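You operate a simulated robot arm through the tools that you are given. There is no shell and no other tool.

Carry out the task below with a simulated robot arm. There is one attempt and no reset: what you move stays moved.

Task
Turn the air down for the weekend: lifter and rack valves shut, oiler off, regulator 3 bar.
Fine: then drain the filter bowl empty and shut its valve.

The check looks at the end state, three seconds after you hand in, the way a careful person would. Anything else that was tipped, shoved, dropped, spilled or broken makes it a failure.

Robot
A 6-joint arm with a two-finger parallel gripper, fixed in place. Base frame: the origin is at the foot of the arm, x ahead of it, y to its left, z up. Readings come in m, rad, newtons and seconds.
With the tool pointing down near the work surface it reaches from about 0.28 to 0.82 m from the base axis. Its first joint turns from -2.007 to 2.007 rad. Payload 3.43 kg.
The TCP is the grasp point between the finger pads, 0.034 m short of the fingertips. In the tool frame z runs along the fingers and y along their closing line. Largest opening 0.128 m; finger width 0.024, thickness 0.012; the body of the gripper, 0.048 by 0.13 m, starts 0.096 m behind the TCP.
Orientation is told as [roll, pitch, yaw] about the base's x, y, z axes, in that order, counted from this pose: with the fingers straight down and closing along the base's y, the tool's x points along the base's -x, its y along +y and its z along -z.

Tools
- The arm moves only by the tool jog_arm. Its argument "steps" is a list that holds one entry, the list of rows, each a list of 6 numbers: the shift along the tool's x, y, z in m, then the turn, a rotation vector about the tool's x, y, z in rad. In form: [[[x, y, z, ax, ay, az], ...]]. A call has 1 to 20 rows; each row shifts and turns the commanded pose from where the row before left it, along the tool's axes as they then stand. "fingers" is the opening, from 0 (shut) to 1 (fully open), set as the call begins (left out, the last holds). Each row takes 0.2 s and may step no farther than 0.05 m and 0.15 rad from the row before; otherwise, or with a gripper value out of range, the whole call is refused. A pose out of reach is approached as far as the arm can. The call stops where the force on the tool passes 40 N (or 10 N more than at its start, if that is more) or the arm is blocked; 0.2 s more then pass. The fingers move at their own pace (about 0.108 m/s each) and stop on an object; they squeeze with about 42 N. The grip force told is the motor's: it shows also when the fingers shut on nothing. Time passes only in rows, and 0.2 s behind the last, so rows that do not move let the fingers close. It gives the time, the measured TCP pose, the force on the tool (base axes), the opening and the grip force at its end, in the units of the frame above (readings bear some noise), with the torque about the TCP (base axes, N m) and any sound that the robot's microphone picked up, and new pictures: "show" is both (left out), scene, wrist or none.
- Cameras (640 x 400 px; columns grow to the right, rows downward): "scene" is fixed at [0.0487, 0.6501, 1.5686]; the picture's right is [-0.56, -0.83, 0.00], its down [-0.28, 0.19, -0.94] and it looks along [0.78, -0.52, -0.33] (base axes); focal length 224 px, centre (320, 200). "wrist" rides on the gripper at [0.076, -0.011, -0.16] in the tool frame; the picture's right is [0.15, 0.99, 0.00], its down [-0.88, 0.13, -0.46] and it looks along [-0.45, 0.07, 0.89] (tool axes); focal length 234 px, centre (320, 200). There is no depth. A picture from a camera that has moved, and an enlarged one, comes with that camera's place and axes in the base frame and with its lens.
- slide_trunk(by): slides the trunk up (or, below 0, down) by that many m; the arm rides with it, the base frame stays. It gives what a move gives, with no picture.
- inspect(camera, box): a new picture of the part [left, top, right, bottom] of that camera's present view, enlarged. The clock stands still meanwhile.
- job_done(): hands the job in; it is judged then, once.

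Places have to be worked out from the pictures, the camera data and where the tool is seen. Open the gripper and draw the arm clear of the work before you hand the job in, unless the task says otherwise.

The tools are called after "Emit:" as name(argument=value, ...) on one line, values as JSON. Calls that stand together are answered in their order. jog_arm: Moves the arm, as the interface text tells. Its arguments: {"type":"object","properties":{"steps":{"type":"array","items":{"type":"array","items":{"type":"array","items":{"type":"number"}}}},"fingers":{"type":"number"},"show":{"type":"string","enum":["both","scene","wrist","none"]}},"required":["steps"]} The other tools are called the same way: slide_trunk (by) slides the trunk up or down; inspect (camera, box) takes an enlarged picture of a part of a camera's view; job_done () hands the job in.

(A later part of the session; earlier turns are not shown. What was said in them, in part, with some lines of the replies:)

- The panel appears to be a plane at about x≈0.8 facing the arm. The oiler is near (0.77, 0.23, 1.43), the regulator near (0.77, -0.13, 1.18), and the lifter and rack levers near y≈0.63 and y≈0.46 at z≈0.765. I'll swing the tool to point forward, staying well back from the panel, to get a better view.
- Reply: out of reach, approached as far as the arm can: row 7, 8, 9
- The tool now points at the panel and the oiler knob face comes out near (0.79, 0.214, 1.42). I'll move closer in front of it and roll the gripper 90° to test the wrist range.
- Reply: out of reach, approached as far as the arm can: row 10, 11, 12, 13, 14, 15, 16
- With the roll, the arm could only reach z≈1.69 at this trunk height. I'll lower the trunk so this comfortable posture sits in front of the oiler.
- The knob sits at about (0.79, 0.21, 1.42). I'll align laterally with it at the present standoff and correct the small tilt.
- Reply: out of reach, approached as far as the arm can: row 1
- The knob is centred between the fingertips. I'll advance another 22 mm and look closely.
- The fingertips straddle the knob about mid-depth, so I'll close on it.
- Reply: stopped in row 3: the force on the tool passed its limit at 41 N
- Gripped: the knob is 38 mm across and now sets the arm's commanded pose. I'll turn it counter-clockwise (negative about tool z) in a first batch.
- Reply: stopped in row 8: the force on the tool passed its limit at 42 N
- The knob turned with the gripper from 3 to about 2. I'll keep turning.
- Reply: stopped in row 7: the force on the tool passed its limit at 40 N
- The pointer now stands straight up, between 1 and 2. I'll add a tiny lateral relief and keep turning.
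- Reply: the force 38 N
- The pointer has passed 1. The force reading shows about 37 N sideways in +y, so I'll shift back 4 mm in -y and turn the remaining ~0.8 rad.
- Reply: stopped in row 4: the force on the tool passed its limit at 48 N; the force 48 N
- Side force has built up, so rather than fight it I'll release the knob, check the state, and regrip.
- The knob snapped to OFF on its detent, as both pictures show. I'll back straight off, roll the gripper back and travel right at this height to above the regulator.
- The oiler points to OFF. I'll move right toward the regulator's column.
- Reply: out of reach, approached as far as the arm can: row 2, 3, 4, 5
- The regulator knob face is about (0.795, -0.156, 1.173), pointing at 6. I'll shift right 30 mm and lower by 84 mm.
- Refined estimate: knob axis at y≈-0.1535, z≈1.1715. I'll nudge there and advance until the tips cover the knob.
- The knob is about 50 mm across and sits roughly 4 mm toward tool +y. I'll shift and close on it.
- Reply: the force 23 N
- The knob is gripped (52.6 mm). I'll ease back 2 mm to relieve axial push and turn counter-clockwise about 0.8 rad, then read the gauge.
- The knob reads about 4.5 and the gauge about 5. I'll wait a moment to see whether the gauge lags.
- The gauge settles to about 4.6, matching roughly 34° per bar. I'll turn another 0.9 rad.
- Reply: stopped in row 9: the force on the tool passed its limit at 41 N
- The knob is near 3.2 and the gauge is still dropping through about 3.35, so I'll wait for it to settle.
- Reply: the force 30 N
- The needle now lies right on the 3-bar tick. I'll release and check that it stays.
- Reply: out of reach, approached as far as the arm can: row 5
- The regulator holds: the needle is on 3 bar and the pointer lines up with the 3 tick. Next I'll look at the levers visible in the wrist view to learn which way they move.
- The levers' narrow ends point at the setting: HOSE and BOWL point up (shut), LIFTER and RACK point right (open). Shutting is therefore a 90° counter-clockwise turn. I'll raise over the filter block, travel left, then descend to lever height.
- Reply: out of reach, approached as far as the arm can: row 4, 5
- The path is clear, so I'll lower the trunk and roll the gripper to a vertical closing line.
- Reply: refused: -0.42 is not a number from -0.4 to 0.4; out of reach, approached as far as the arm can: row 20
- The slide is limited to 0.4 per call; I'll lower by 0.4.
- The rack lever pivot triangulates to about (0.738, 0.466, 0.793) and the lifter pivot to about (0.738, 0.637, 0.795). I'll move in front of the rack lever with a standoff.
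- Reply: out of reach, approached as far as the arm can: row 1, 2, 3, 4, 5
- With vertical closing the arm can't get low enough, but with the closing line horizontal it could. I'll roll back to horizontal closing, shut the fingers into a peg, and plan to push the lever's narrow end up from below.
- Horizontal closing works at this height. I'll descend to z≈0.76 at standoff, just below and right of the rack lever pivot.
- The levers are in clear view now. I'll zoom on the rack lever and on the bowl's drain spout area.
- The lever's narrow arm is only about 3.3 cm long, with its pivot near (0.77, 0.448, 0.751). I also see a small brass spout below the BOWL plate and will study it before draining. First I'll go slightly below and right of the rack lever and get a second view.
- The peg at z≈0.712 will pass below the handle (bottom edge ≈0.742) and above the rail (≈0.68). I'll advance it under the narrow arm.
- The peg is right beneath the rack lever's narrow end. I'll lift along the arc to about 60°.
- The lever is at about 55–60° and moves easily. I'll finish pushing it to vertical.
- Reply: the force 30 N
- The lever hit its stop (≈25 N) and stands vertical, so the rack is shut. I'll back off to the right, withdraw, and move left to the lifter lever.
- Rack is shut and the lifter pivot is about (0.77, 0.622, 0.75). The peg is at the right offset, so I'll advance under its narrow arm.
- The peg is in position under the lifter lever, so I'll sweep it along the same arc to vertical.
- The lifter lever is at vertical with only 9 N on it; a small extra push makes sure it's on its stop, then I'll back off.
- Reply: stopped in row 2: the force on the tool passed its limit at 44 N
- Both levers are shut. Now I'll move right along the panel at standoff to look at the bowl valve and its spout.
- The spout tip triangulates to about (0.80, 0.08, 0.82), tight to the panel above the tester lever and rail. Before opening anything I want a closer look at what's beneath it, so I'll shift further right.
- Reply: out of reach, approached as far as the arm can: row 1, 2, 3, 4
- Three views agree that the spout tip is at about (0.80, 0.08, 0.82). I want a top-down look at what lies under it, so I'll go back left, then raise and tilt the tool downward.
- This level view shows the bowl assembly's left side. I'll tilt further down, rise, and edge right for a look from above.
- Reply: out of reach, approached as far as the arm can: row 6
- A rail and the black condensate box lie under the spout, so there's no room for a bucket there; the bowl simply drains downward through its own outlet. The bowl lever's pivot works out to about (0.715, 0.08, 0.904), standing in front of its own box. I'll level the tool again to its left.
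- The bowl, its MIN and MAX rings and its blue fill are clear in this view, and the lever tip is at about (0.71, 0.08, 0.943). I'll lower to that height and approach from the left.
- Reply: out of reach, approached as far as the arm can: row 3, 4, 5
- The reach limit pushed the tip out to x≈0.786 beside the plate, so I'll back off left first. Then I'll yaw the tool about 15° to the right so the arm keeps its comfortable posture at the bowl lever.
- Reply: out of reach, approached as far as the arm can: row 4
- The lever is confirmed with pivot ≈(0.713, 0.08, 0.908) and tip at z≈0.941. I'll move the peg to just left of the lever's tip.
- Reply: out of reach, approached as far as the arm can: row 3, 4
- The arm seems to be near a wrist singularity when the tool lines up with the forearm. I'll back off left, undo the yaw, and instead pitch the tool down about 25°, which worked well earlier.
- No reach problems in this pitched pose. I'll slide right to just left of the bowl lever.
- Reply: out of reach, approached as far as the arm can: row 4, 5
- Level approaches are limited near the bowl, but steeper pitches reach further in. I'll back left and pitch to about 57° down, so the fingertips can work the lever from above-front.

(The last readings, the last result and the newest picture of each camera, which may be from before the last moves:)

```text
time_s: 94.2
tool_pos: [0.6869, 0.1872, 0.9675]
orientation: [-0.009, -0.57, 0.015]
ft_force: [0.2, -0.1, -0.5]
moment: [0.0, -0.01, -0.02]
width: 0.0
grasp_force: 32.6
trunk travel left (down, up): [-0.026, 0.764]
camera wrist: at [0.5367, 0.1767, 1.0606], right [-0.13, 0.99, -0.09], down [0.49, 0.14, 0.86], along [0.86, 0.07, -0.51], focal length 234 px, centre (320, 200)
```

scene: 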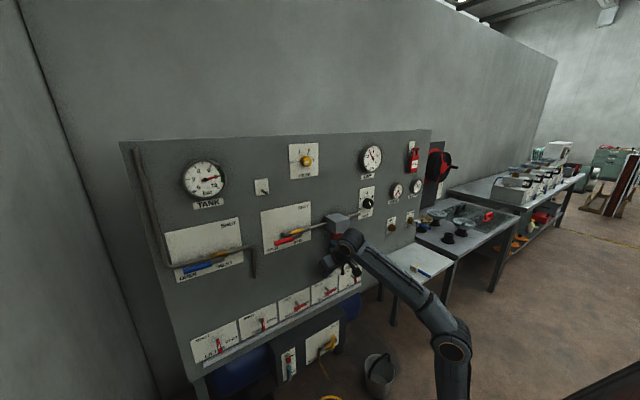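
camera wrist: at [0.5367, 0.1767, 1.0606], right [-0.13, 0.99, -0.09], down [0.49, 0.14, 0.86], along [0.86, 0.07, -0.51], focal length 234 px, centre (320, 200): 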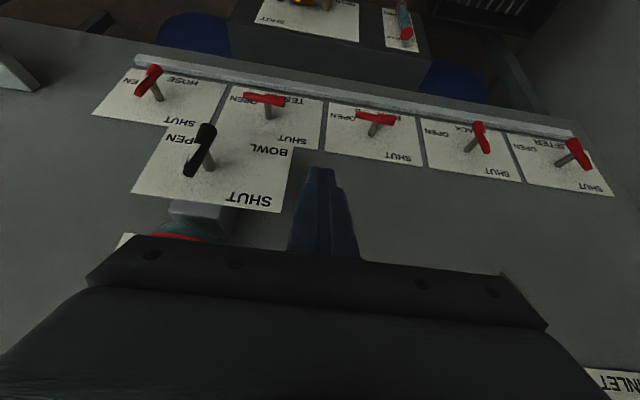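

The steep pose is reached without trouble. I'll move the fingertips to just left of the lever's upper end.

Emit:
jog_arm(steps=[[[-0.0033, -0.023, 0.0051, 0, 0, 0], [-0.0033, -0.023, 0.0051, 0, 0, 0], [-0.0033, -0.021, 0.0051, 0, 0, 0], [0, 0, 0, 0, 0, 0]]])

Emit:
inspect(camera="wrist", box=[220, 80, 420, 240])

Emit:
inspect(camera="scene", box=[300, 220, 380, 280])

```text
time_s: 95.2
tool_pos: [0.7048, 0.1232, 0.9593]
orientation: [-0.01, -0.571, 0.015]
ft_force: [-0.3, -0.3, -0.3]
moment: [-0.02, 0.0, -0.01]
width: 0.0001
grasp_force: 33.7
trunk travel left (down, up): [-0.026, 0.764]
camera wrist: at [0.5539, 0.1104, 1.0534], right [-0.13, 0.99, -0.09], down [0.49, 0.14, 0.86], along [0.86, 0.07, -0.5], focal length 234 px, centre (320, 200)
```

scene: 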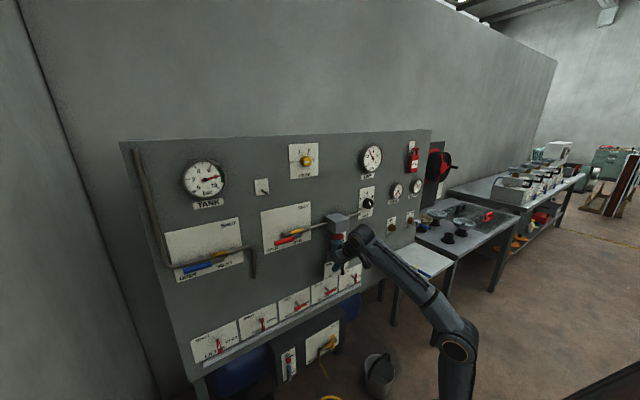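
wrist: 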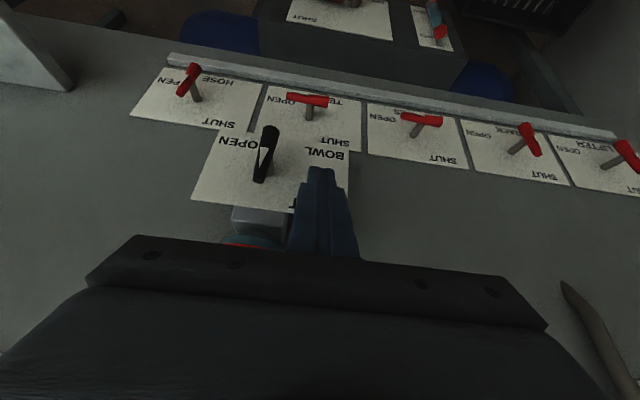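

```text
2.50 times, centred on (320, 160) of wrist
camera zoom: at [0.5539, 0.1104, 1.0534], right [-0.13, 0.99, -0.09], down [0.49, 0.14, 0.86], along [0.86, 0.07, -0.5], focal length 585 px, centre (320, 300)
```

zoom: 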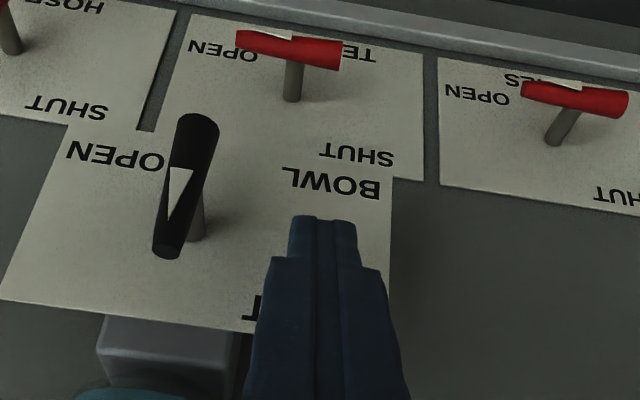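

```text
6.67 times, centred on (340, 250) of scene
camera zoom: at [0.0487, 0.6501, 1.5686], right [-0.56, -0.83, 0.0], down [-0.28, 0.19, -0.94], along [0.78, -0.52, -0.33], focal length 1496 px, centre (187, -133)
```

zoom: 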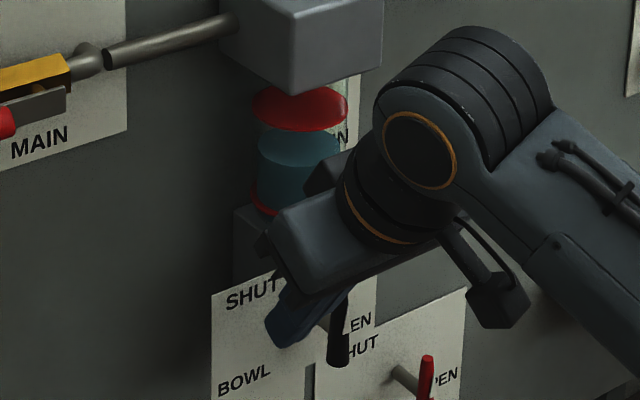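

Refined pivot is about (0.718, 0.076, 0.912). I'll raise the tip slightly and push the lever's upper end to the right.

Emit:
jog_arm(steps=[[[-0.0077, -0.005, -0.001, 0, 0, 0], [0, -0.012, 0, 0, 0, 0], [0, -0.012, 0, 0, 0, 0], [0, -0.012, 0, 0, 0, 0], [0, -0.011, 0, 0, 0, 0], [0, 0, 0, 0, 0, 0]]])

Emit:
inspect(camera="wrist", box=[220, 80, 420, 240])

Emit:
inspect(camera="scene", box=[300, 220, 380, 280])

```text
time_s: 96.6
tool_pos: [0.7109, 0.0694, 0.9649]
orientation: [-0.009, -0.573, 0.013]
ft_force: [0.6, 0.4, 0.2]
moment: [0.0, -0.01, 0.02]
width: 0.0
grasp_force: 33.2
trunk travel left (down, up): [-0.026, 0.764]
camera wrist: at [0.5605, 0.0578, 1.0583], right [-0.13, 0.99, -0.09], down [0.49, 0.14, 0.86], along [0.86, 0.07, -0.5], focal length 234 px, centre (320, 200)
```

scene: 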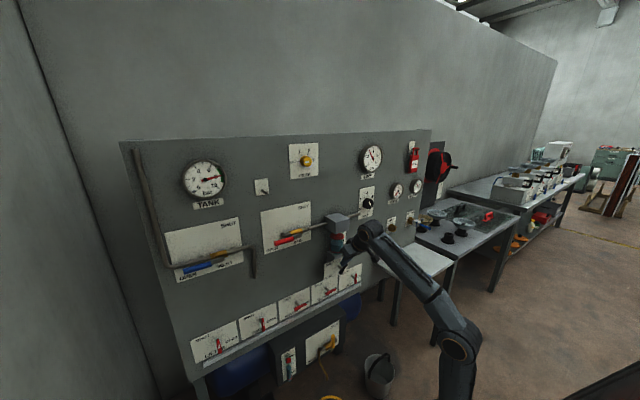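
wrist: 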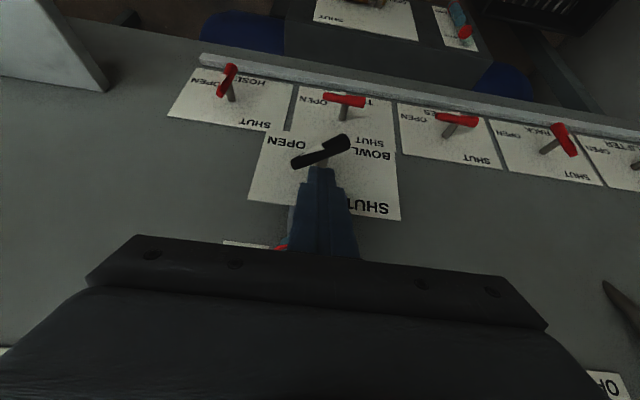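

```text
2.50 times, centred on (320, 160) of wrist
camera zoom: at [0.5605, 0.0578, 1.0583], right [-0.13, 0.99, -0.09], down [0.49, 0.14, 0.86], along [0.86, 0.07, -0.5], focal length 585 px, centre (320, 300)
```

zoom: 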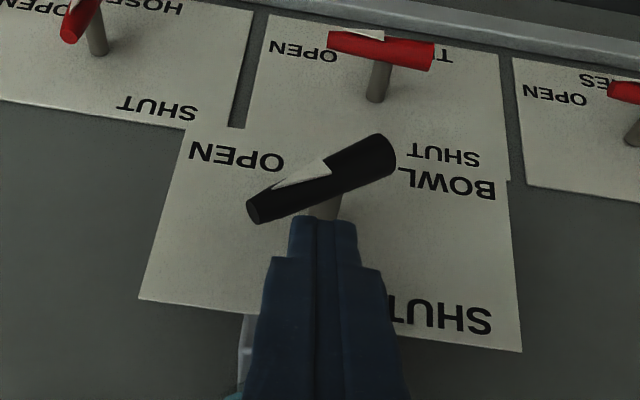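

```text
6.67 times, centred on (340, 250) of scene
camera zoom: at [0.0487, 0.6501, 1.5686], right [-0.56, -0.83, 0.0], down [-0.28, 0.19, -0.94], along [0.78, -0.52, -0.33], focal length 1496 px, centre (187, -133)
```

zoom: 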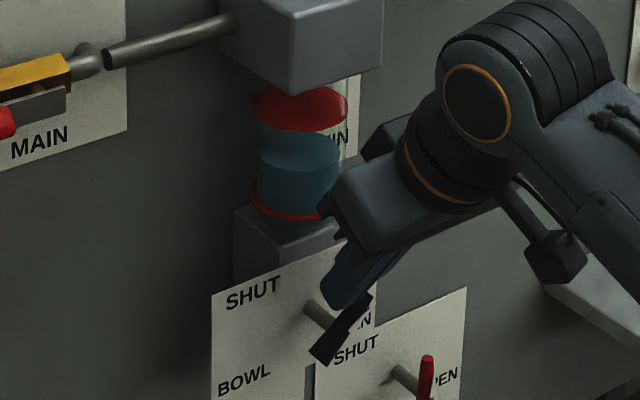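

The lever is about halfway with no appreciable force. I'll continue right and press it down to the OPEN position.

Emit:
jog_arm(steps=[[[0.0027, -0.008, 0.0042, 0, 0, 0], [0.0027, -0.008, 0.0042, 0, 0, 0], [0.0027, -0.002, 0.0042, 0, 0, 0], [0.0015, 0, 0.0025, 0, 0, 0], [0, 0, 0, 0, 0, 0]]])

Emit:
inspect(camera="wrist", box=[220, 80, 420, 240])

Emit:
inspect(camera="scene", box=[300, 220, 380, 280])

```text
time_s: 97.8
tool_pos: [0.7102, 0.0504, 0.9499]
orientation: [-0.008, -0.582, 0.014]
ft_force: [-2.6, 4.4, 37.5]
moment: [0.3, -0.29, 0.02]
width: 0.0002
grasp_force: 32.9
trunk travel left (down, up): [-0.026, 0.764]
camera wrist: at [0.558, 0.0398, 1.0435], right [-0.13, 0.99, -0.09], down [0.48, 0.14, 0.86], along [0.86, 0.07, -0.5], focal length 234 px, centre (320, 200)
```

scene: 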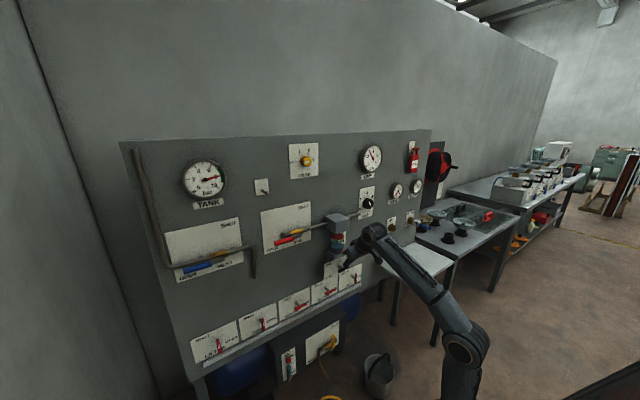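
wrist: 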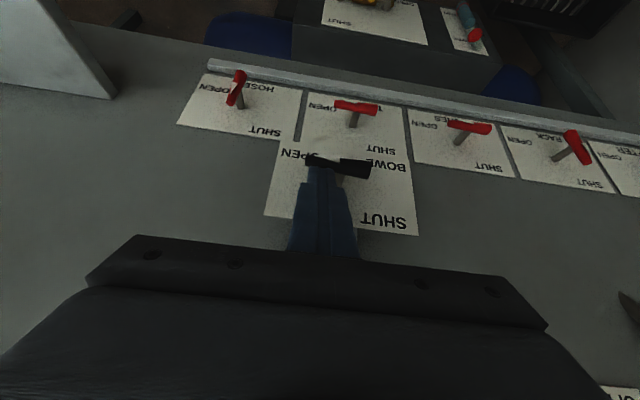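

```text
2.50 times, centred on (320, 160) of wrist
camera zoom: at [0.558, 0.0398, 1.0435], right [-0.13, 0.99, -0.09], down [0.48, 0.14, 0.86], along [0.86, 0.07, -0.5], focal length 585 px, centre (320, 300)
```

zoom: 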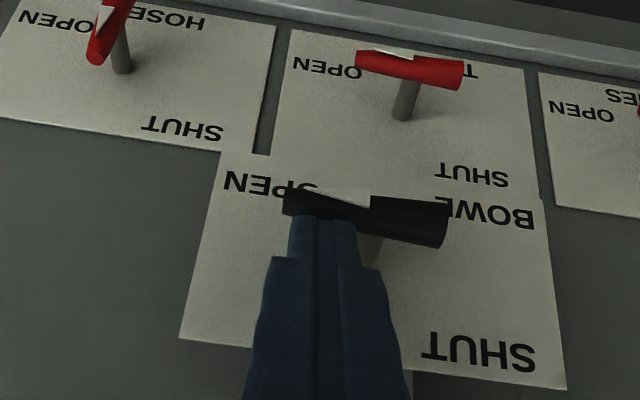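

```text
6.67 times, centred on (340, 250) of scene
camera zoom: at [0.0487, 0.6501, 1.5686], right [-0.56, -0.83, 0.0], down [-0.28, 0.19, -0.94], along [0.78, -0.52, -0.33], focal length 1496 px, centre (187, -133)
```

zoom: 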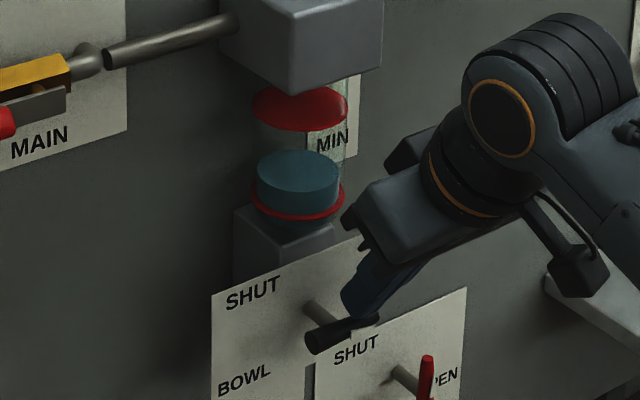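

The lever is at its OPEN stop and the blue level is falling. I'll lift the tip off and watch.

Emit:
jog_arm(steps=[[[0, 0, -0.015, 0, 0, 0], [0, 0, -0.015, 0, 0, 0], [0, 0, 0, 0, 0, 0], [0, 0, 0, 0, 0, 0], [0, 0, 0, 0, 0, 0], [0, 0, 0, 0, 0, 0]]], show="scene")

Emit:
inspect(camera="scene", box=[300, 210, 380, 270])

Emit:
inspect(camera="wrist", box=[220, 0, 460, 200])

```text
time_s: 99.2
tool_pos: [0.695, 0.0521, 0.9722]
orientation: [-0.01, -0.572, 0.016]
ft_force: [0.0, -0.3, 0.5]
moment: [0.01, -0.01, -0.01]
width: 0.0003
grasp_force: 33.3
trunk travel left (down, up): [-0.026, 0.764]
```

scene: 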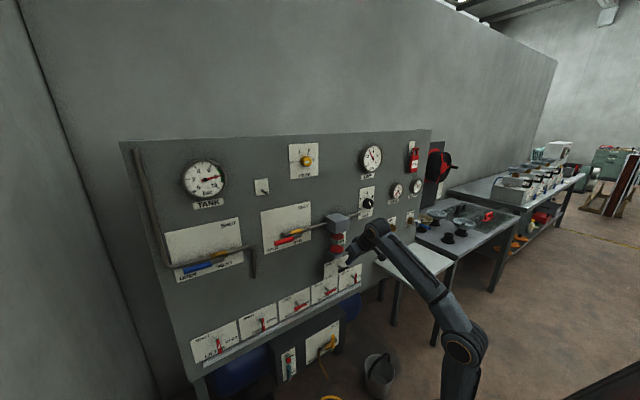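

```text
6.67 times, centred on (340, 240) of scene
camera zoom: at [0.0487, 0.6501, 1.5686], right [-0.56, -0.83, 0.0], down [-0.28, 0.19, -0.94], along [0.78, -0.52, -0.33], focal length 1496 px, centre (187, -67)
```

zoom: 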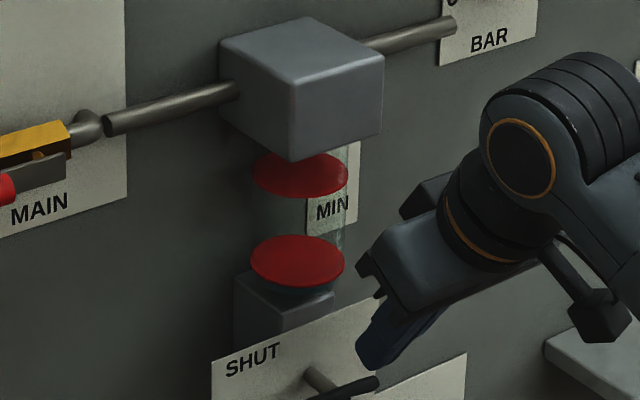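

```text
2.00 times, centred on (340, 100) of wrist
camera zoom: at [0.5443, 0.0398, 1.066], right [-0.13, 0.99, -0.09], down [0.49, 0.14, 0.86], along [0.86, 0.07, -0.5], focal length 468 px, centre (280, 400)
```

zoom: 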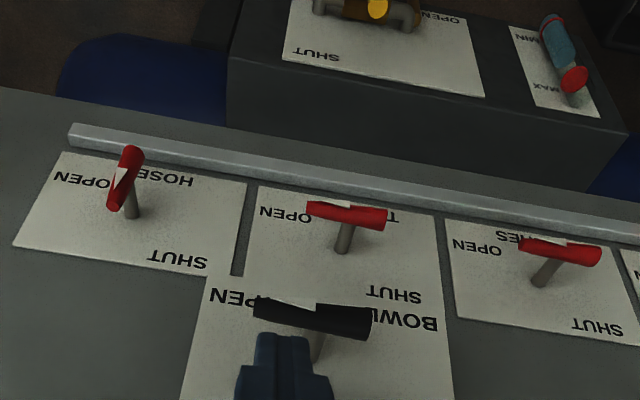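

The level has dropped to the lower ring, with a sliver of blue perhaps left beneath it. I'll wait a few more seconds.

Emit:
jog_arm(steps=[[[0, 0, 0, 0, 0, 0], [0, 0, 0, 0, 0, 0], [0, 0, 0, 0, 0, 0], [0, 0, 0, 0, 0, 0], [0, 0, 0, 0, 0, 0], [0, 0, 0, 0, 0, 0], [0, 0, 0, 0, 0, 0], [0, 0, 0, 0, 0, 0], [0, 0, 0, 0, 0, 0], [0, 0, 0, 0, 0, 0], [0, 0, 0, 0, 0, 0], [0, 0, 0, 0, 0, 0], [0, 0, 0, 0, 0, 0], [0, 0, 0, 0, 0, 0], [0, 0, 0, 0, 0, 0], [0, 0, 0, 0, 0, 0]]], show="none")

Emit:
inspect(camera="scene", box=[320, 220, 360, 260])

Emit:
inspect(camera="scene", box=[260, 280, 420, 400])

Emit:
inspect(camera="scene", box=[356, 140, 388, 180])

```text
time_s: 102.6
tool_pos: [0.6954, 0.0519, 0.9723]
orientation: [-0.012, -0.572, 0.015]
ft_force: [0.3, 0.6, 0.4]
moment: [0.01, 0.0, 0.0]
width: 0.0002
grasp_force: 32.5
trunk travel left (down, up): [-0.026, 0.764]
```

```text
10.00 times, centred on (340, 240) of scene
camera zoom: at [0.0487, 0.6501, 1.5686], right [-0.56, -0.83, 0.0], down [-0.28, 0.19, -0.94], along [0.78, -0.52, -0.33], focal length 2244 px, centre (120, -200)
```

zoom: 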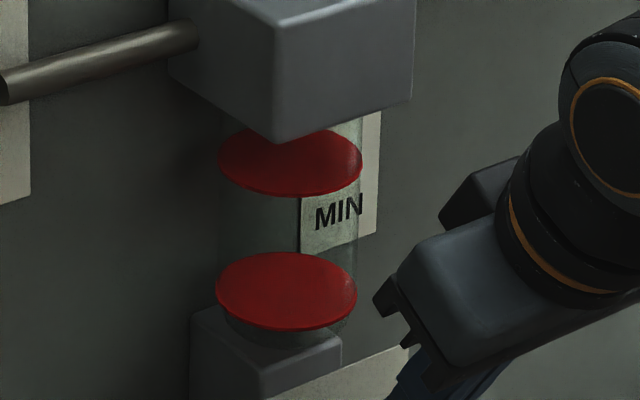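

```text
3.33 times, centred on (340, 340) of scene
camera zoom: at [0.0487, 0.6501, 1.5686], right [-0.56, -0.83, 0.0], down [-0.28, 0.19, -0.94], along [0.78, -0.52, -0.33], focal length 748 px, centre (253, -267)
```

zoom: 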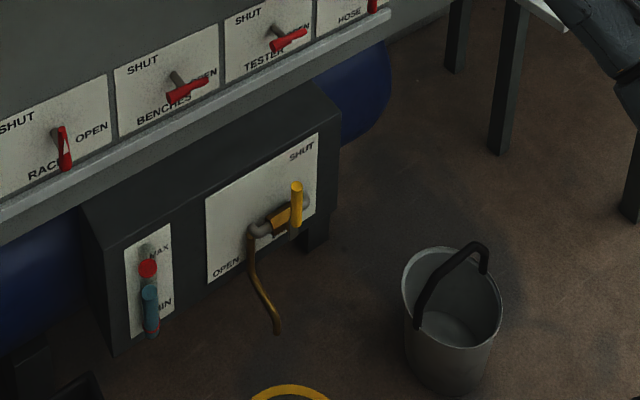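

```text
10.00 times, centred on (372, 160) of scene
camera zoom: at [0.0487, 0.6501, 1.5686], right [-0.56, -0.83, 0.0], down [-0.28, 0.19, -0.94], along [0.78, -0.52, -0.33], focal length 2244 px, centre (-200, 600)
```

zoom: 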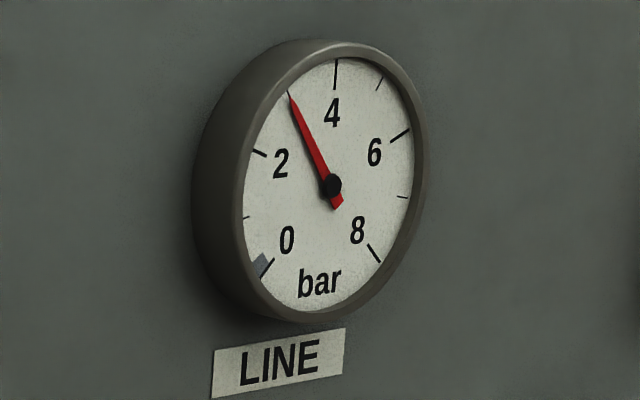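

The bowl is empty, the line still reads 3 bar and I see no spill. To shut, I'll press down on the lever's wide left end, then push it right until the narrow end points up.

Emit:
jog_arm(steps=[[[-0.0063, 0.027, 0.004, 0, 0, 0], [-0.0063, 0.027, 0.004, 0, 0, 0], [0.0054, 0, 0.0084, 0, 0, 0], [0.0054, 0, 0.0084, 0, 0, 0], [0.0054, 0, 0.0084, 0, 0, 0], [0, 0, 0, 0, 0, 0]]])

Emit:
inspect(camera="wrist", box=[220, 80, 420, 240])

Emit:
inspect(camera="scene", box=[300, 220, 380, 280])

```text
time_s: 104.0
tool_pos: [0.7104, 0.1059, 0.9418]
orientation: [-0.009, -0.573, 0.017]
ft_force: [-3.7, 6.8, 2.2]
moment: [0.21, 0.14, 0.01]
width: 0.0
grasp_force: 33.0
trunk travel left (down, up): [-0.026, 0.764]
camera wrist: at [0.5588, 0.0943, 1.0358], right [-0.13, 0.99, -0.09], down [0.49, 0.14, 0.86], along [0.86, 0.07, -0.5], focal length 234 px, centre (320, 200)
```

scene: 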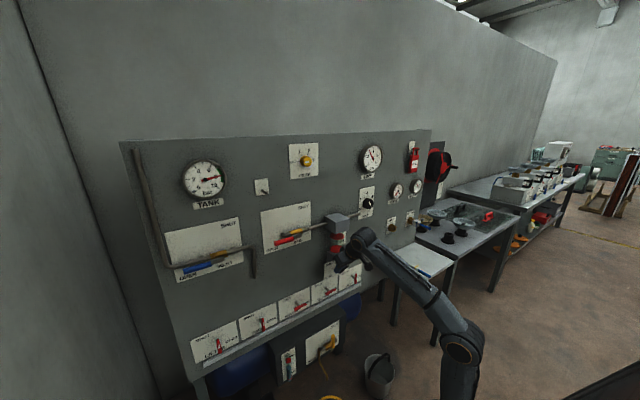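
wrist: 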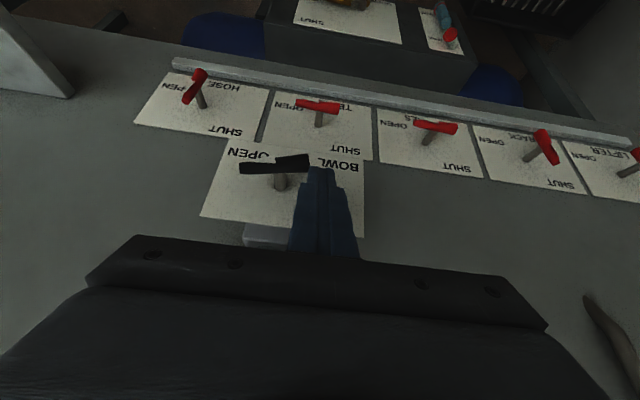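

```text
2.50 times, centred on (320, 160) of wrist
camera zoom: at [0.5588, 0.0943, 1.0358], right [-0.13, 0.99, -0.09], down [0.49, 0.14, 0.86], along [0.86, 0.07, -0.5], focal length 585 px, centre (320, 300)
```

zoom: 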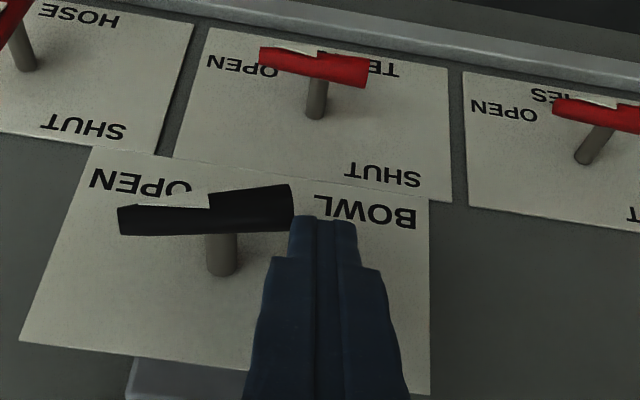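

```text
6.67 times, centred on (340, 250) of scene
camera zoom: at [0.0487, 0.6501, 1.5686], right [-0.56, -0.83, 0.0], down [-0.28, 0.19, -0.94], along [0.78, -0.52, -0.33], focal length 1496 px, centre (187, -133)
```

zoom: 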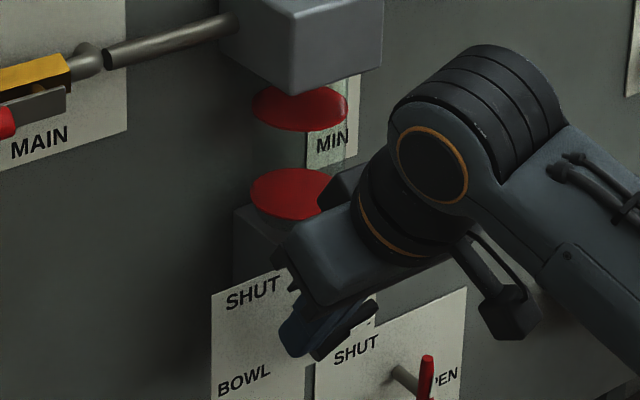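

The tip came down just past the lever's wide end, which is shorter than I assumed. I'll lift, shift 7 mm right and press again.

Emit:
jog_arm(steps=[[[-0.007, 0.003, -0.011, 0, 0, 0], [-0.0065, -0.003, -0.01, 0, 0, 0], [0, -0.007, 0, 0, 0, 0], [0, 0, 0, 0, 0, 0], [0.0027, 0, 0.0042, 0, 0, 0], [0.0027, 0, 0.0042, 0, 0, 0], [0.0027, 0, 0.0042, 0, 0, 0], [0.0027, 0, 0.0042, 0, 0, 0], [0, 0, 0, 0, 0, 0]]])

Emit:
inspect(camera="wrist", box=[220, 80, 420, 240])

```text
time_s: 106.0
tool_pos: [0.7103, 0.0988, 0.9467]
orientation: [-0.009, -0.572, 0.014]
ft_force: [-5.0, 4.9, 3.8]
moment: [0.12, 0.15, 0.0]
width: 0.0
grasp_force: 33.0
trunk travel left (down, up): [-0.026, 0.764]
camera wrist: at [0.5584, 0.0872, 1.041], right [-0.13, 0.99, -0.09], down [0.49, 0.14, 0.86], along [0.86, 0.07, -0.5], focal length 234 px, centre (320, 200)
```

scene: 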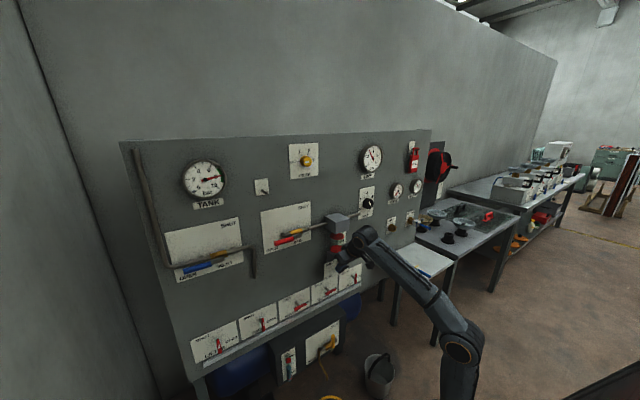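
wrist: 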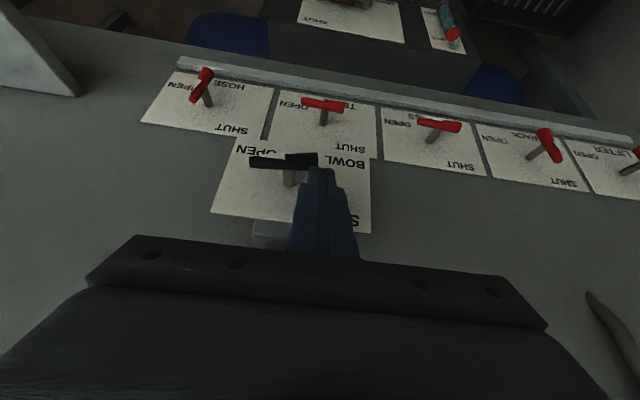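

```text
2.50 times, centred on (320, 160) of wrist
camera zoom: at [0.5584, 0.0872, 1.041], right [-0.13, 0.99, -0.09], down [0.49, 0.14, 0.86], along [0.86, 0.07, -0.5], focal length 585 px, centre (320, 300)
```

zoom: 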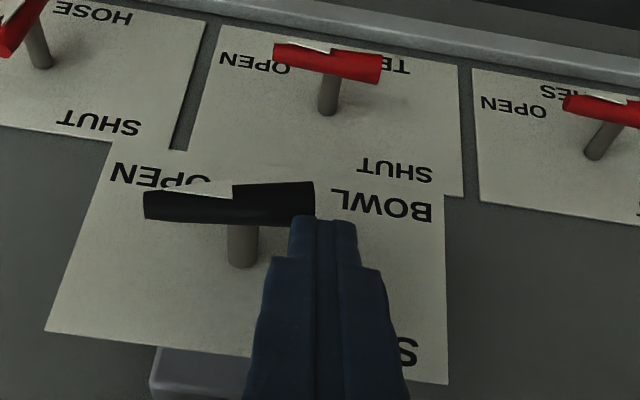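

The tip now overlaps the wide end with a light contact. I'll continue pressing down.

Emit:
jog_arm(steps=[[[0.0027, -0.001, 0.0042, 0, 0, 0], [0.0027, -0.001, 0.0042, 0, 0, 0], [0.0027, 0, 0.0042, 0, 0, 0], [0, 0, 0, 0, 0, 0]]], show="none")

Emit:
inspect(camera="wrist", box=[220, 80, 420, 240])

Emit:
inspect(camera="scene", box=[300, 220, 380, 280])

```text
time_s: 107.0
tool_pos: [0.7101, 0.096, 0.9318]
orientation: [-0.012, -0.572, 0.014]
ft_force: [0.2, 0.7, -0.4]
moment: [0.0, -0.04, 0.02]
width: 0.0001
grasp_force: 33.5
trunk travel left (down, up): [-0.026, 0.764]
```

```text
2.50 times, centred on (320, 160) of wrist
camera zoom: at [0.5592, 0.0845, 1.0256], right [-0.13, 0.99, -0.09], down [0.49, 0.14, 0.86], along [0.86, 0.07, -0.5], focal length 585 px, centre (320, 300)
```

zoom: 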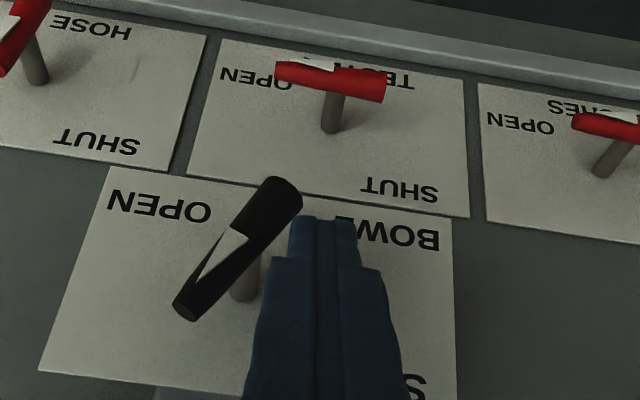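

```text
6.67 times, centred on (340, 250) of scene
camera zoom: at [0.0487, 0.6501, 1.5686], right [-0.56, -0.83, 0.0], down [-0.28, 0.19, -0.94], along [0.78, -0.52, -0.33], focal length 1496 px, centre (187, -133)
```

zoom: 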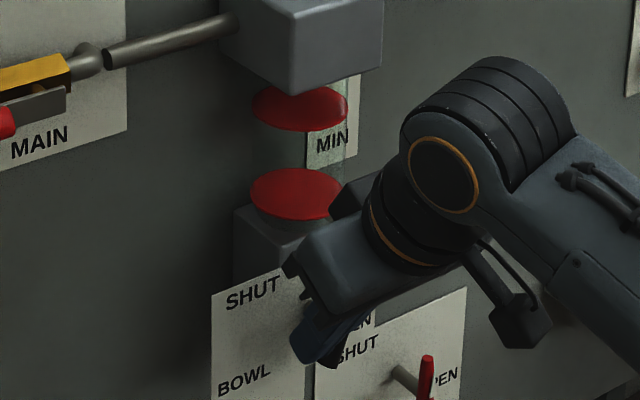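

It worked: the lever is about 60° up. I'll push the lower end right to bring it to vertical against the stop.

Emit:
jog_arm(steps=[[[0.0027, 0, 0.0042, 0, 0, 0], [0, -0.003, 0, 0, 0, 0], [0, -0.003, 0, 0, 0, 0], [0, -0.002, 0, 0, 0, 0], [0, 0, 0, 0, 0, 0]]], show="none")

Emit:
inspect(camera="wrist", box=[220, 80, 420, 240])

Emit:
inspect(camera="scene", box=[300, 220, 380, 280])

```text
time_s: 108.2
tool_pos: [0.7106, 0.0894, 0.926]
orientation: [-0.01, -0.572, 0.012]
ft_force: [1.4, 10.2, -0.3]
moment: [0.33, -0.05, 0.19]
width: 0.0
grasp_force: 33.0
trunk travel left (down, up): [-0.026, 0.764]
```

```text
2.50 times, centred on (320, 160) of wrist
camera zoom: at [0.5594, 0.0772, 1.0205], right [-0.13, 0.99, -0.09], down [0.49, 0.14, 0.86], along [0.86, 0.07, -0.5], focal length 585 px, centre (320, 300)
```

zoom: 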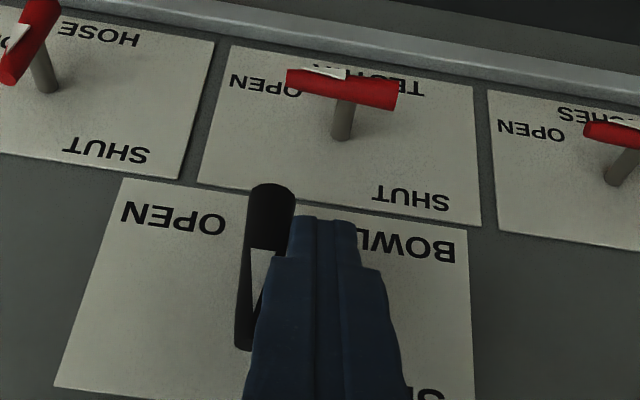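

```text
6.67 times, centred on (340, 250) of scene
camera zoom: at [0.0487, 0.6501, 1.5686], right [-0.56, -0.83, 0.0], down [-0.28, 0.19, -0.94], along [0.78, -0.52, -0.33], focal length 1496 px, centre (187, -133)
```

zoom: 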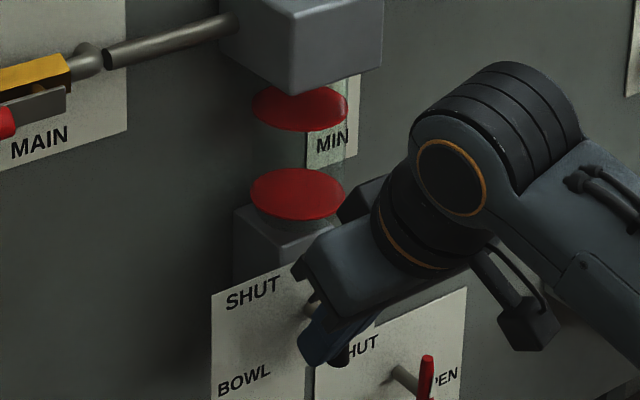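

It looks nearly vertical. I'll back off left and up to check its true angle.

Emit:
jog_arm(steps=[[[0, 0.02, 0, 0, 0, 0], [0, 0.03, -0.02, 0, 0, 0], [-0.01, 0.02, -0.03, 0, 0, 0], [-0.01, 0, -0.03, 0, 0, 0], [0, 0, 0, 0, 0, 0]]])

Emit:
inspect(camera="wrist", box=[160, 80, 360, 240])

Emit:
inspect(camera="scene", box=[310, 250, 370, 300])

```text
time_s: 109.4
tool_pos: [0.6819, 0.1582, 1.005]
orientation: [-0.01, -0.572, 0.013]
ft_force: [0.4, 0.1, 0.4]
moment: [-0.01, 0.0, -0.03]
width: 0.0
grasp_force: 32.8
trunk travel left (down, up): [-0.026, 0.764]
camera wrist: at [0.5316, 0.1463, 1.0983], right [-0.13, 0.99, -0.09], down [0.49, 0.14, 0.86], along [0.86, 0.07, -0.5], focal length 234 px, centre (320, 200)
```

scene: 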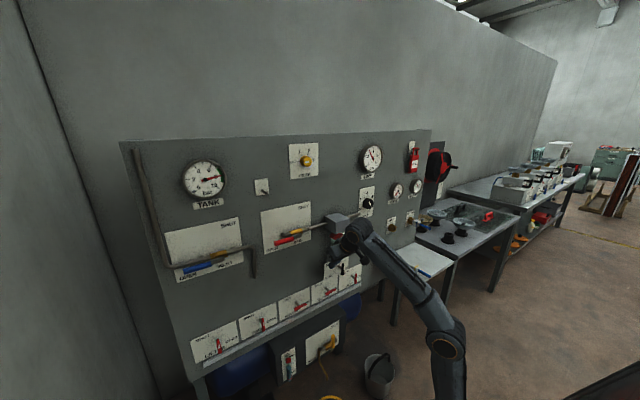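
wrist: 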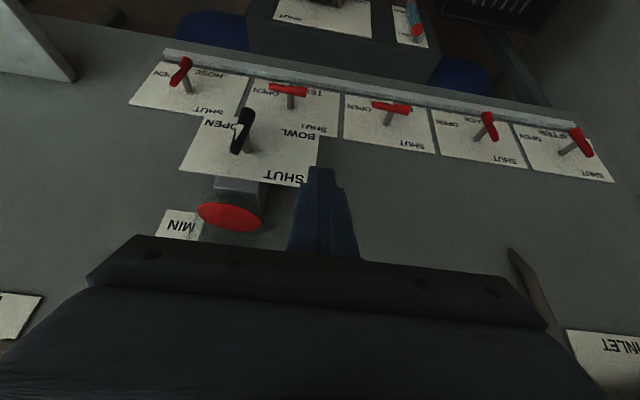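

```text
2.50 times, centred on (260, 160) of wrist
camera zoom: at [0.5316, 0.1463, 1.0983], right [-0.13, 0.99, -0.09], down [0.49, 0.14, 0.86], along [0.86, 0.07, -0.5], focal length 585 px, centre (470, 300)
```

zoom: 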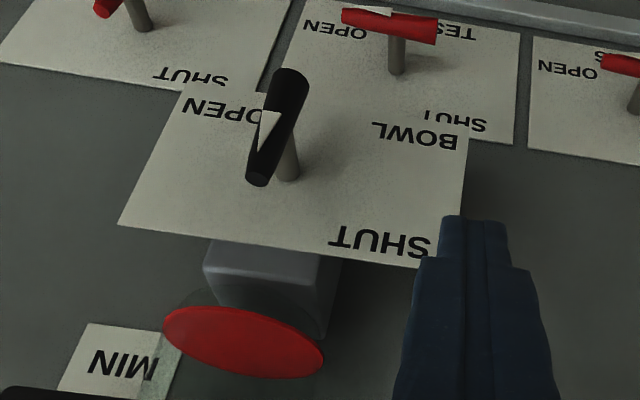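

```text
8.00 times, centred on (340, 275) of scene
camera zoom: at [0.0487, 0.6501, 1.5686], right [-0.56, -0.83, 0.0], down [-0.28, 0.19, -0.94], along [0.78, -0.52, -0.33], focal length 1795 px, centre (160, -400)
```

zoom: 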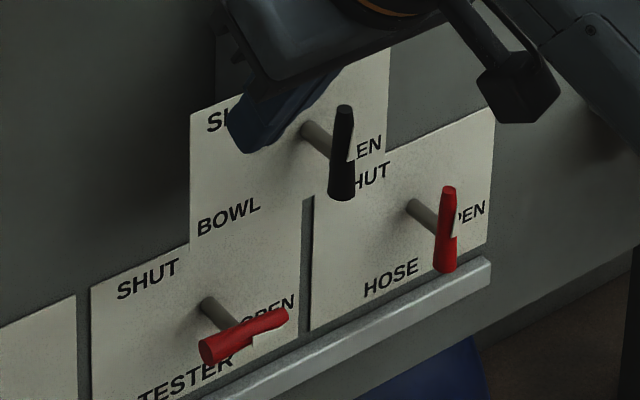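

The bowl lever matches its original shut position exactly, and the bowl shows no liquid. I'll draw the arm back and open the gripper, then check everything.

Emit:
jog_arm(steps=[[[0.02, 0.03, -0.03, 0, 0, 0], [0.02, 0.03, -0.03, 0, 0, 0], [0.02, 0.03, -0.03, 0, 0, 0], [0.02, 0.02, -0.03, 0, 0, 0], [0, 0, 0, 0, 0, 0], [0, 0, 0, 0, 0, 0]]], fingers=1)

Emit:
slide_trunk(by=0.35)

Emit:
jog_arm(steps=[[[0, 0, 0, 0, 0.1, 0], [0, 0, 0, 0, 0.1, 0], [0, 0, 0, 0, 0.1, 0], [0, 0, 0, 0, 0.1, 0], [0, 0, 0, 0, 0, 0]]])

```text
time_s: 110.8
tool_pos: [0.5492, 0.2676, 1.0578]
orientation: [-0.009, -0.576, 0.014]
ft_force: [0.0, -0.2, 1.1]
moment: [-0.02, 0.0, 0.01]
width: 0.128
grasp_force: 0.1
out of reach, approached as far as the arm can: row 4
trunk travel left (down, up): [-0.026, 0.764]
camera wrist: at [0.398, 0.2549, 1.1515], right [-0.13, 0.99, -0.09], down [0.49, 0.14, 0.86], along [0.86, 0.07, -0.5], focal length 234 px, centre (320, 200)
```

scene: 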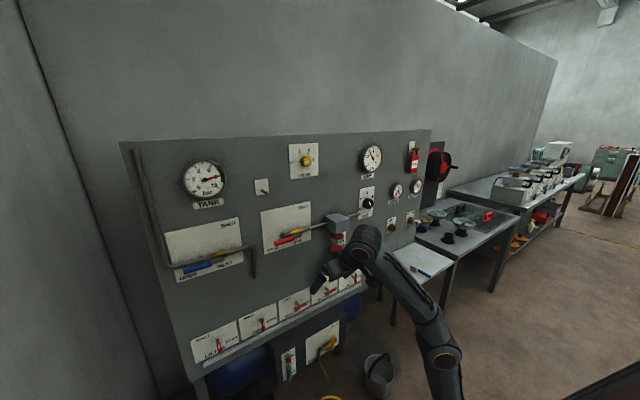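
wrist: 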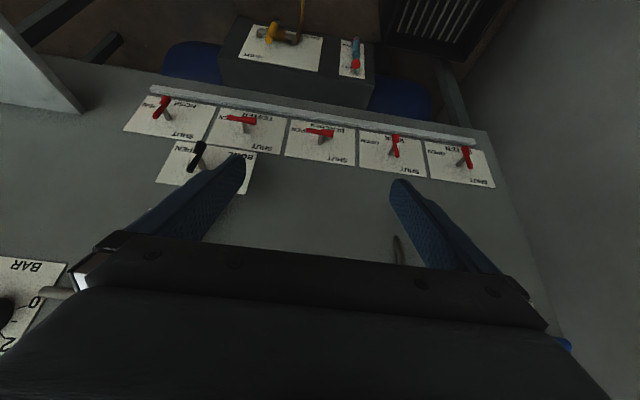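

```text
time_s: 114.2
tool_pos: [0.479, 0.267, 1.4071]
orientation: [-0.009, -0.575, 0.015]
ft_force: [0.2, -0.2, 0.3]
moment: [-0.02, 0.01, 0.01]
width: 0.128
grasp_force: 0.1
trunk travel left (down, up): [-0.376, 0.414]
```

```text
time_s: 115.4
tool_pos: [0.4701, 0.2429, 1.2968]
orientation: [-0.004, -0.181, 0.01]
ft_force: [-0.5, 0.6, -0.5]
moment: [0.02, 0.02, -0.01]
width: 0.128
grasp_force: 0.1
out of reach, approached as far as the arm can: row 1, 2, 3, 4
trunk travel left (down, up): [-0.376, 0.414]
camera wrist: at [0.3661, 0.2313, 1.4405], right [-0.15, 0.99, -0.03], down [0.78, 0.14, 0.61], along [0.6, 0.07, -0.79], focal length 234 px, centre (320, 200)
```

scene: 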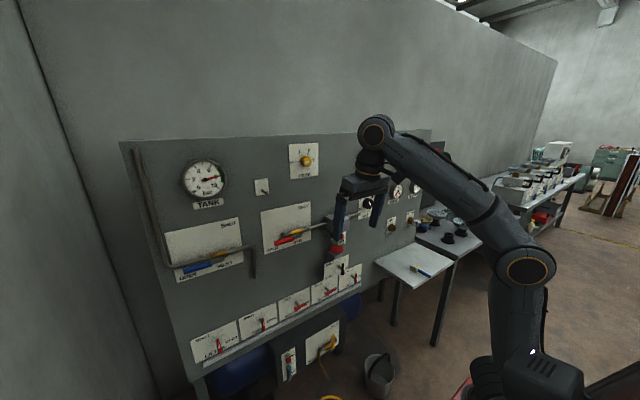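
wrist: 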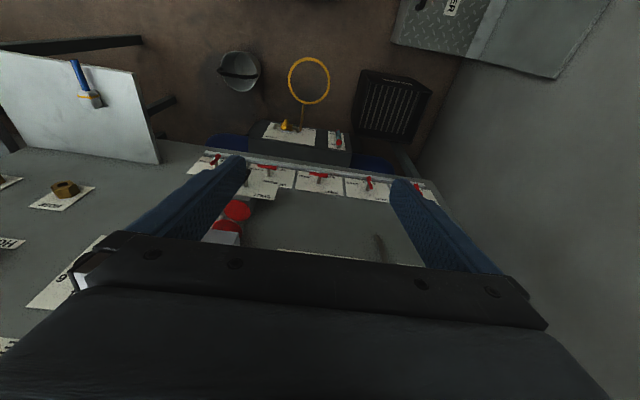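

The arm is clear of the panel. I'll do a final check of the valves, bowl, knobs, gauges and floor.

Emit:
inspect(camera="wrist", box=[180, 30, 460, 250])

Emit:
inspect(camera="scene", box=[300, 210, 380, 300])

Emit:
inspect(camera="scene", box=[340, 130, 440, 210])

Emit:
inspect(camera="scene", box=[180, 280, 380, 400])

Emit:
inspect(camera="scene", box=[160, 130, 340, 280])

```text
1.82 times, centred on (320, 140) of wrist
camera zoom: at [0.3661, 0.2313, 1.4405], right [-0.15, 0.99, -0.03], down [0.78, 0.14, 0.61], along [0.6, 0.07, -0.79], focal length 426 px, centre (320, 309)
```

zoom: 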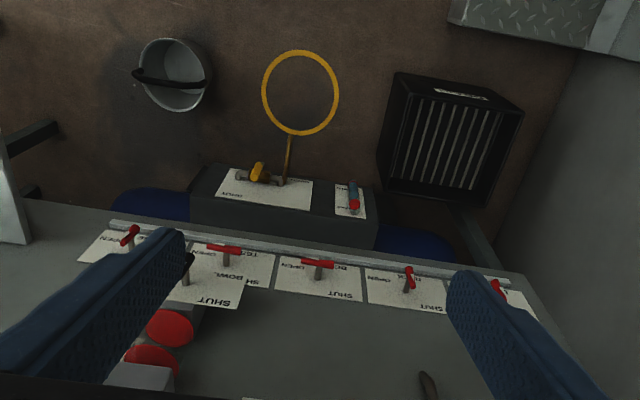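

```text
4.44 times, centred on (340, 255) of scene
camera zoom: at [0.0487, 0.6501, 1.5686], right [-0.56, -0.83, 0.0], down [-0.28, 0.19, -0.94], along [0.78, -0.52, -0.33], focal length 997 px, centre (231, -44)
```

zoom: 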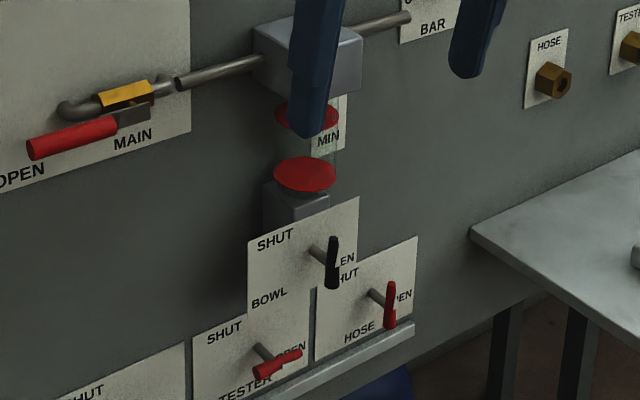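

```text
5.00 times, centred on (390, 170) of scene
camera zoom: at [0.0487, 0.6501, 1.5686], right [-0.56, -0.83, 0.0], down [-0.28, 0.19, -0.94], along [0.78, -0.52, -0.33], focal length 1122 px, centre (-30, 350)
```

zoom: 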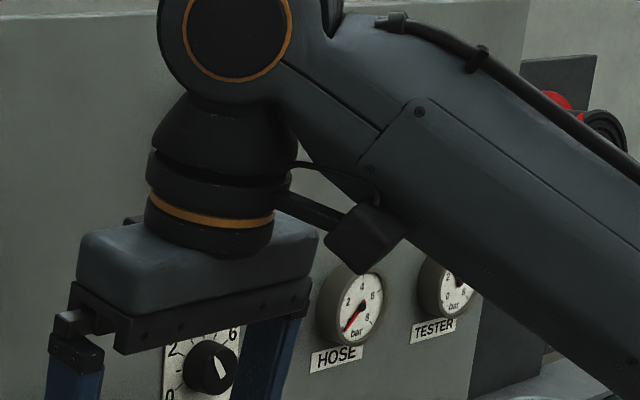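

```text
3.20 times, centred on (280, 340) of scene
camera zoom: at [0.0487, 0.6501, 1.5686], right [-0.56, -0.83, 0.0], down [-0.28, 0.19, -0.94], along [0.78, -0.52, -0.33], focal length 718 px, centre (448, -248)
```

zoom: 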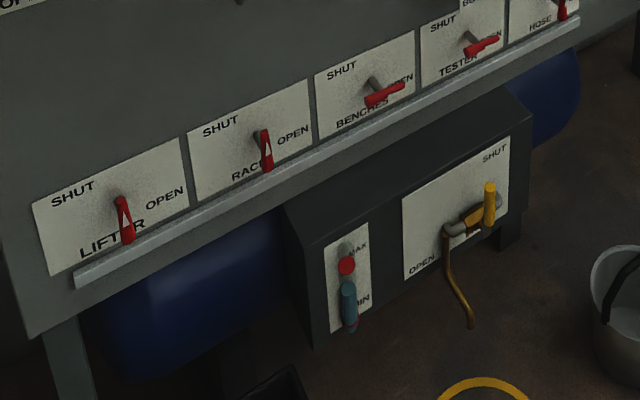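

```text
2.67 times, centred on (250, 205) of scene
camera zoom: at [0.0487, 0.6501, 1.5686], right [-0.56, -0.83, 0.0], down [-0.28, 0.19, -0.94], along [0.78, -0.52, -0.33], focal length 598 px, centre (507, 187)
```

zoom: 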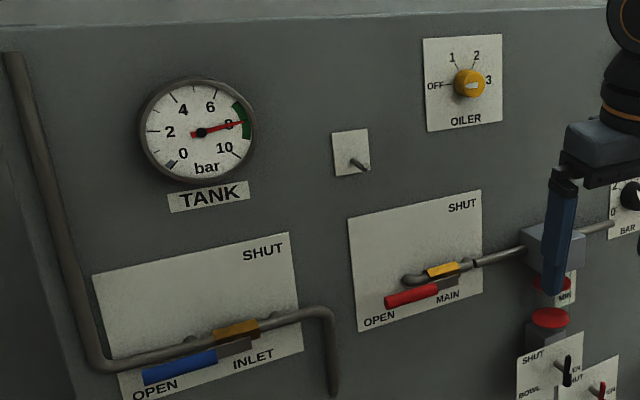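

Everything checks out, but the arm hides the LINE gauge. I'll move it left a bit for a final reading.

Emit:
jog_arm(steps=[[[0.03, 0.02, 0, 0, 0, 0], [0.03, 0.03, 0, 0, 0, 0], [0.03, 0.03, 0, 0, 0, 0], [0, 0.04, 0, 0, 0, 0], [0, 0, 0, 0, 0, 0]]], show="scene")

Emit:
inspect(camera="scene", box=[340, 130, 440, 210])

```text
time_s: 116.6
tool_pos: [0.3798, 0.361, 1.278]
orientation: [-0.004, -0.18, 0.011]
ft_force: [-0.1, 0.4, 0.7]
moment: [-0.01, 0.01, 0.01]
width: 0.1281
grasp_force: 0.0
trunk travel left (down, up): [-0.376, 0.414]
```

scene: 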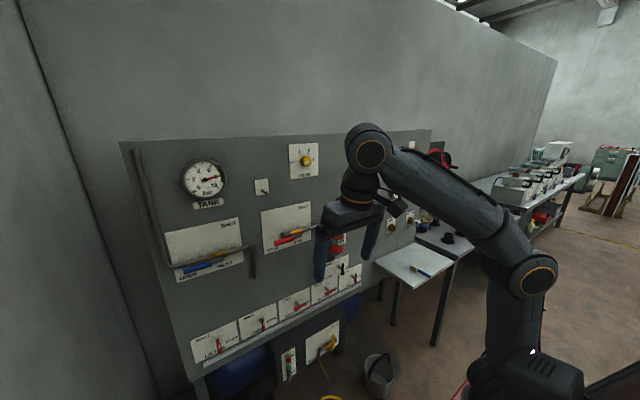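

```text
5.00 times, centred on (390, 170) of scene
camera zoom: at [0.0487, 0.6501, 1.5686], right [-0.56, -0.83, 0.0], down [-0.28, 0.19, -0.94], along [0.78, -0.52, -0.33], focal length 1122 px, centre (-30, 350)
```

zoom: 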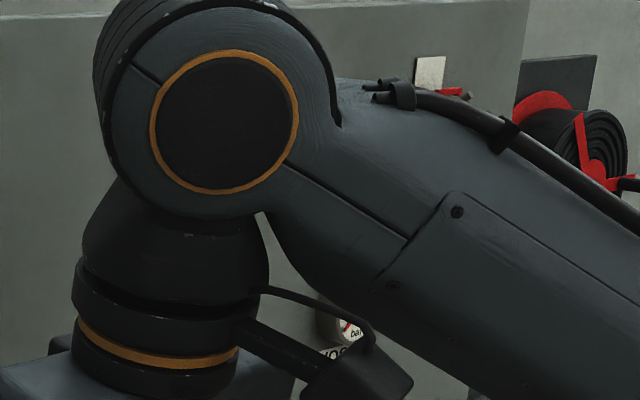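

The arm still blocks the gauge, and it's well clear of the panel here, so I'll lower the trunk a little to see past it.

Emit:
slide_trunk(by=-0.25)

Emit:
inspect(camera="scene", box=[340, 130, 440, 210])

Emit:
inspect(camera="scene", box=[0, 0, 640, 400])

```text
time_s: 119.2
tool_pos: [0.4482, 0.3598, 1.0284]
orientation: [-0.004, -0.18, 0.01]
ft_force: [-0.2, 0.5, 0.1]
moment: [-0.02, 0.03, 0.01]
width: 0.1279
grasp_force: 0.1
trunk travel left (down, up): [-0.126, 0.664]
```

```text
5.00 times, centred on (390, 170) of scene
camera zoom: at [0.0487, 0.6501, 1.5686], right [-0.56, -0.83, 0.0], down [-0.28, 0.19, -0.94], along [0.78, -0.52, -0.33], focal length 1122 px, centre (-30, 350)
```

zoom: 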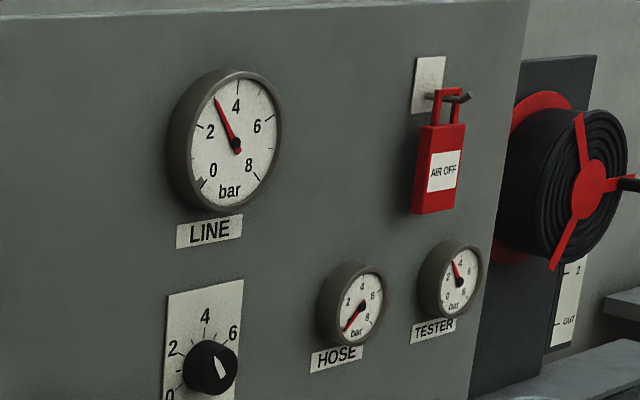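

```text
1.00 times, centred on (320, 200) of scene (not enlarged: the box is as wide or as high as the picture)
camera zoom: at [0.0487, 0.6501, 1.5686], right [-0.56, -0.83, 0.0], down [-0.28, 0.19, -0.94], along [0.78, -0.52, -0.33], focal length 224 px, centre (320, 200)
```

zoom: 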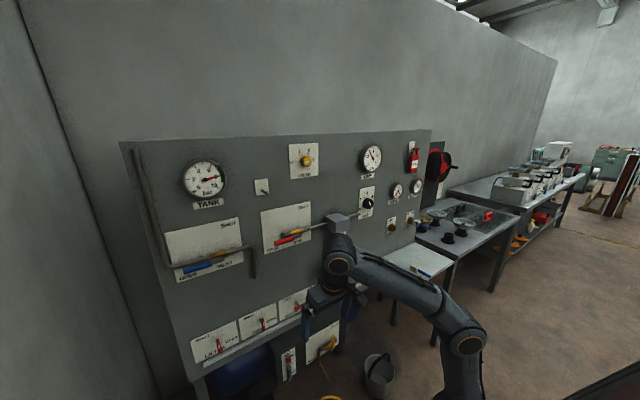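

The LINE and TESTER gauges both read about 3 bar. The lifter, rack and bowl valves are shut, the oiler is off, the bowl is empty, and nothing else was disturbed. The gripper is open and the arm is clear, so I'm handing in the job.

Emit:
job_done()

```text
The job is handed in.
```

The air is turned down for the weekend, and I handed the job in with the gripper open and the arm clear of the panel. I don't have the check's result yet.

- **Lifter and rack valves:** both shut, with each lever vertical against its stop.
- **Oiler:** off; the knob is on its OFF click.
- **Regulator:** 3 bar. The LINE needle was still on the 3 mark at the end.
- **Filter bowl:** drained until no liquid showed, then its valve was shut. The lever looks the same as it did at the start.

**Where the water went:** the bowl drains through a small spout above the tester lever and rail. I saw no room for a bucket directly under it, so I drained it without one. I saw no water on the rail or floor afterwards, but I never saw where it ended up.

I didn't change any other valve. The bucket and the loose fitting on the table are where they were.
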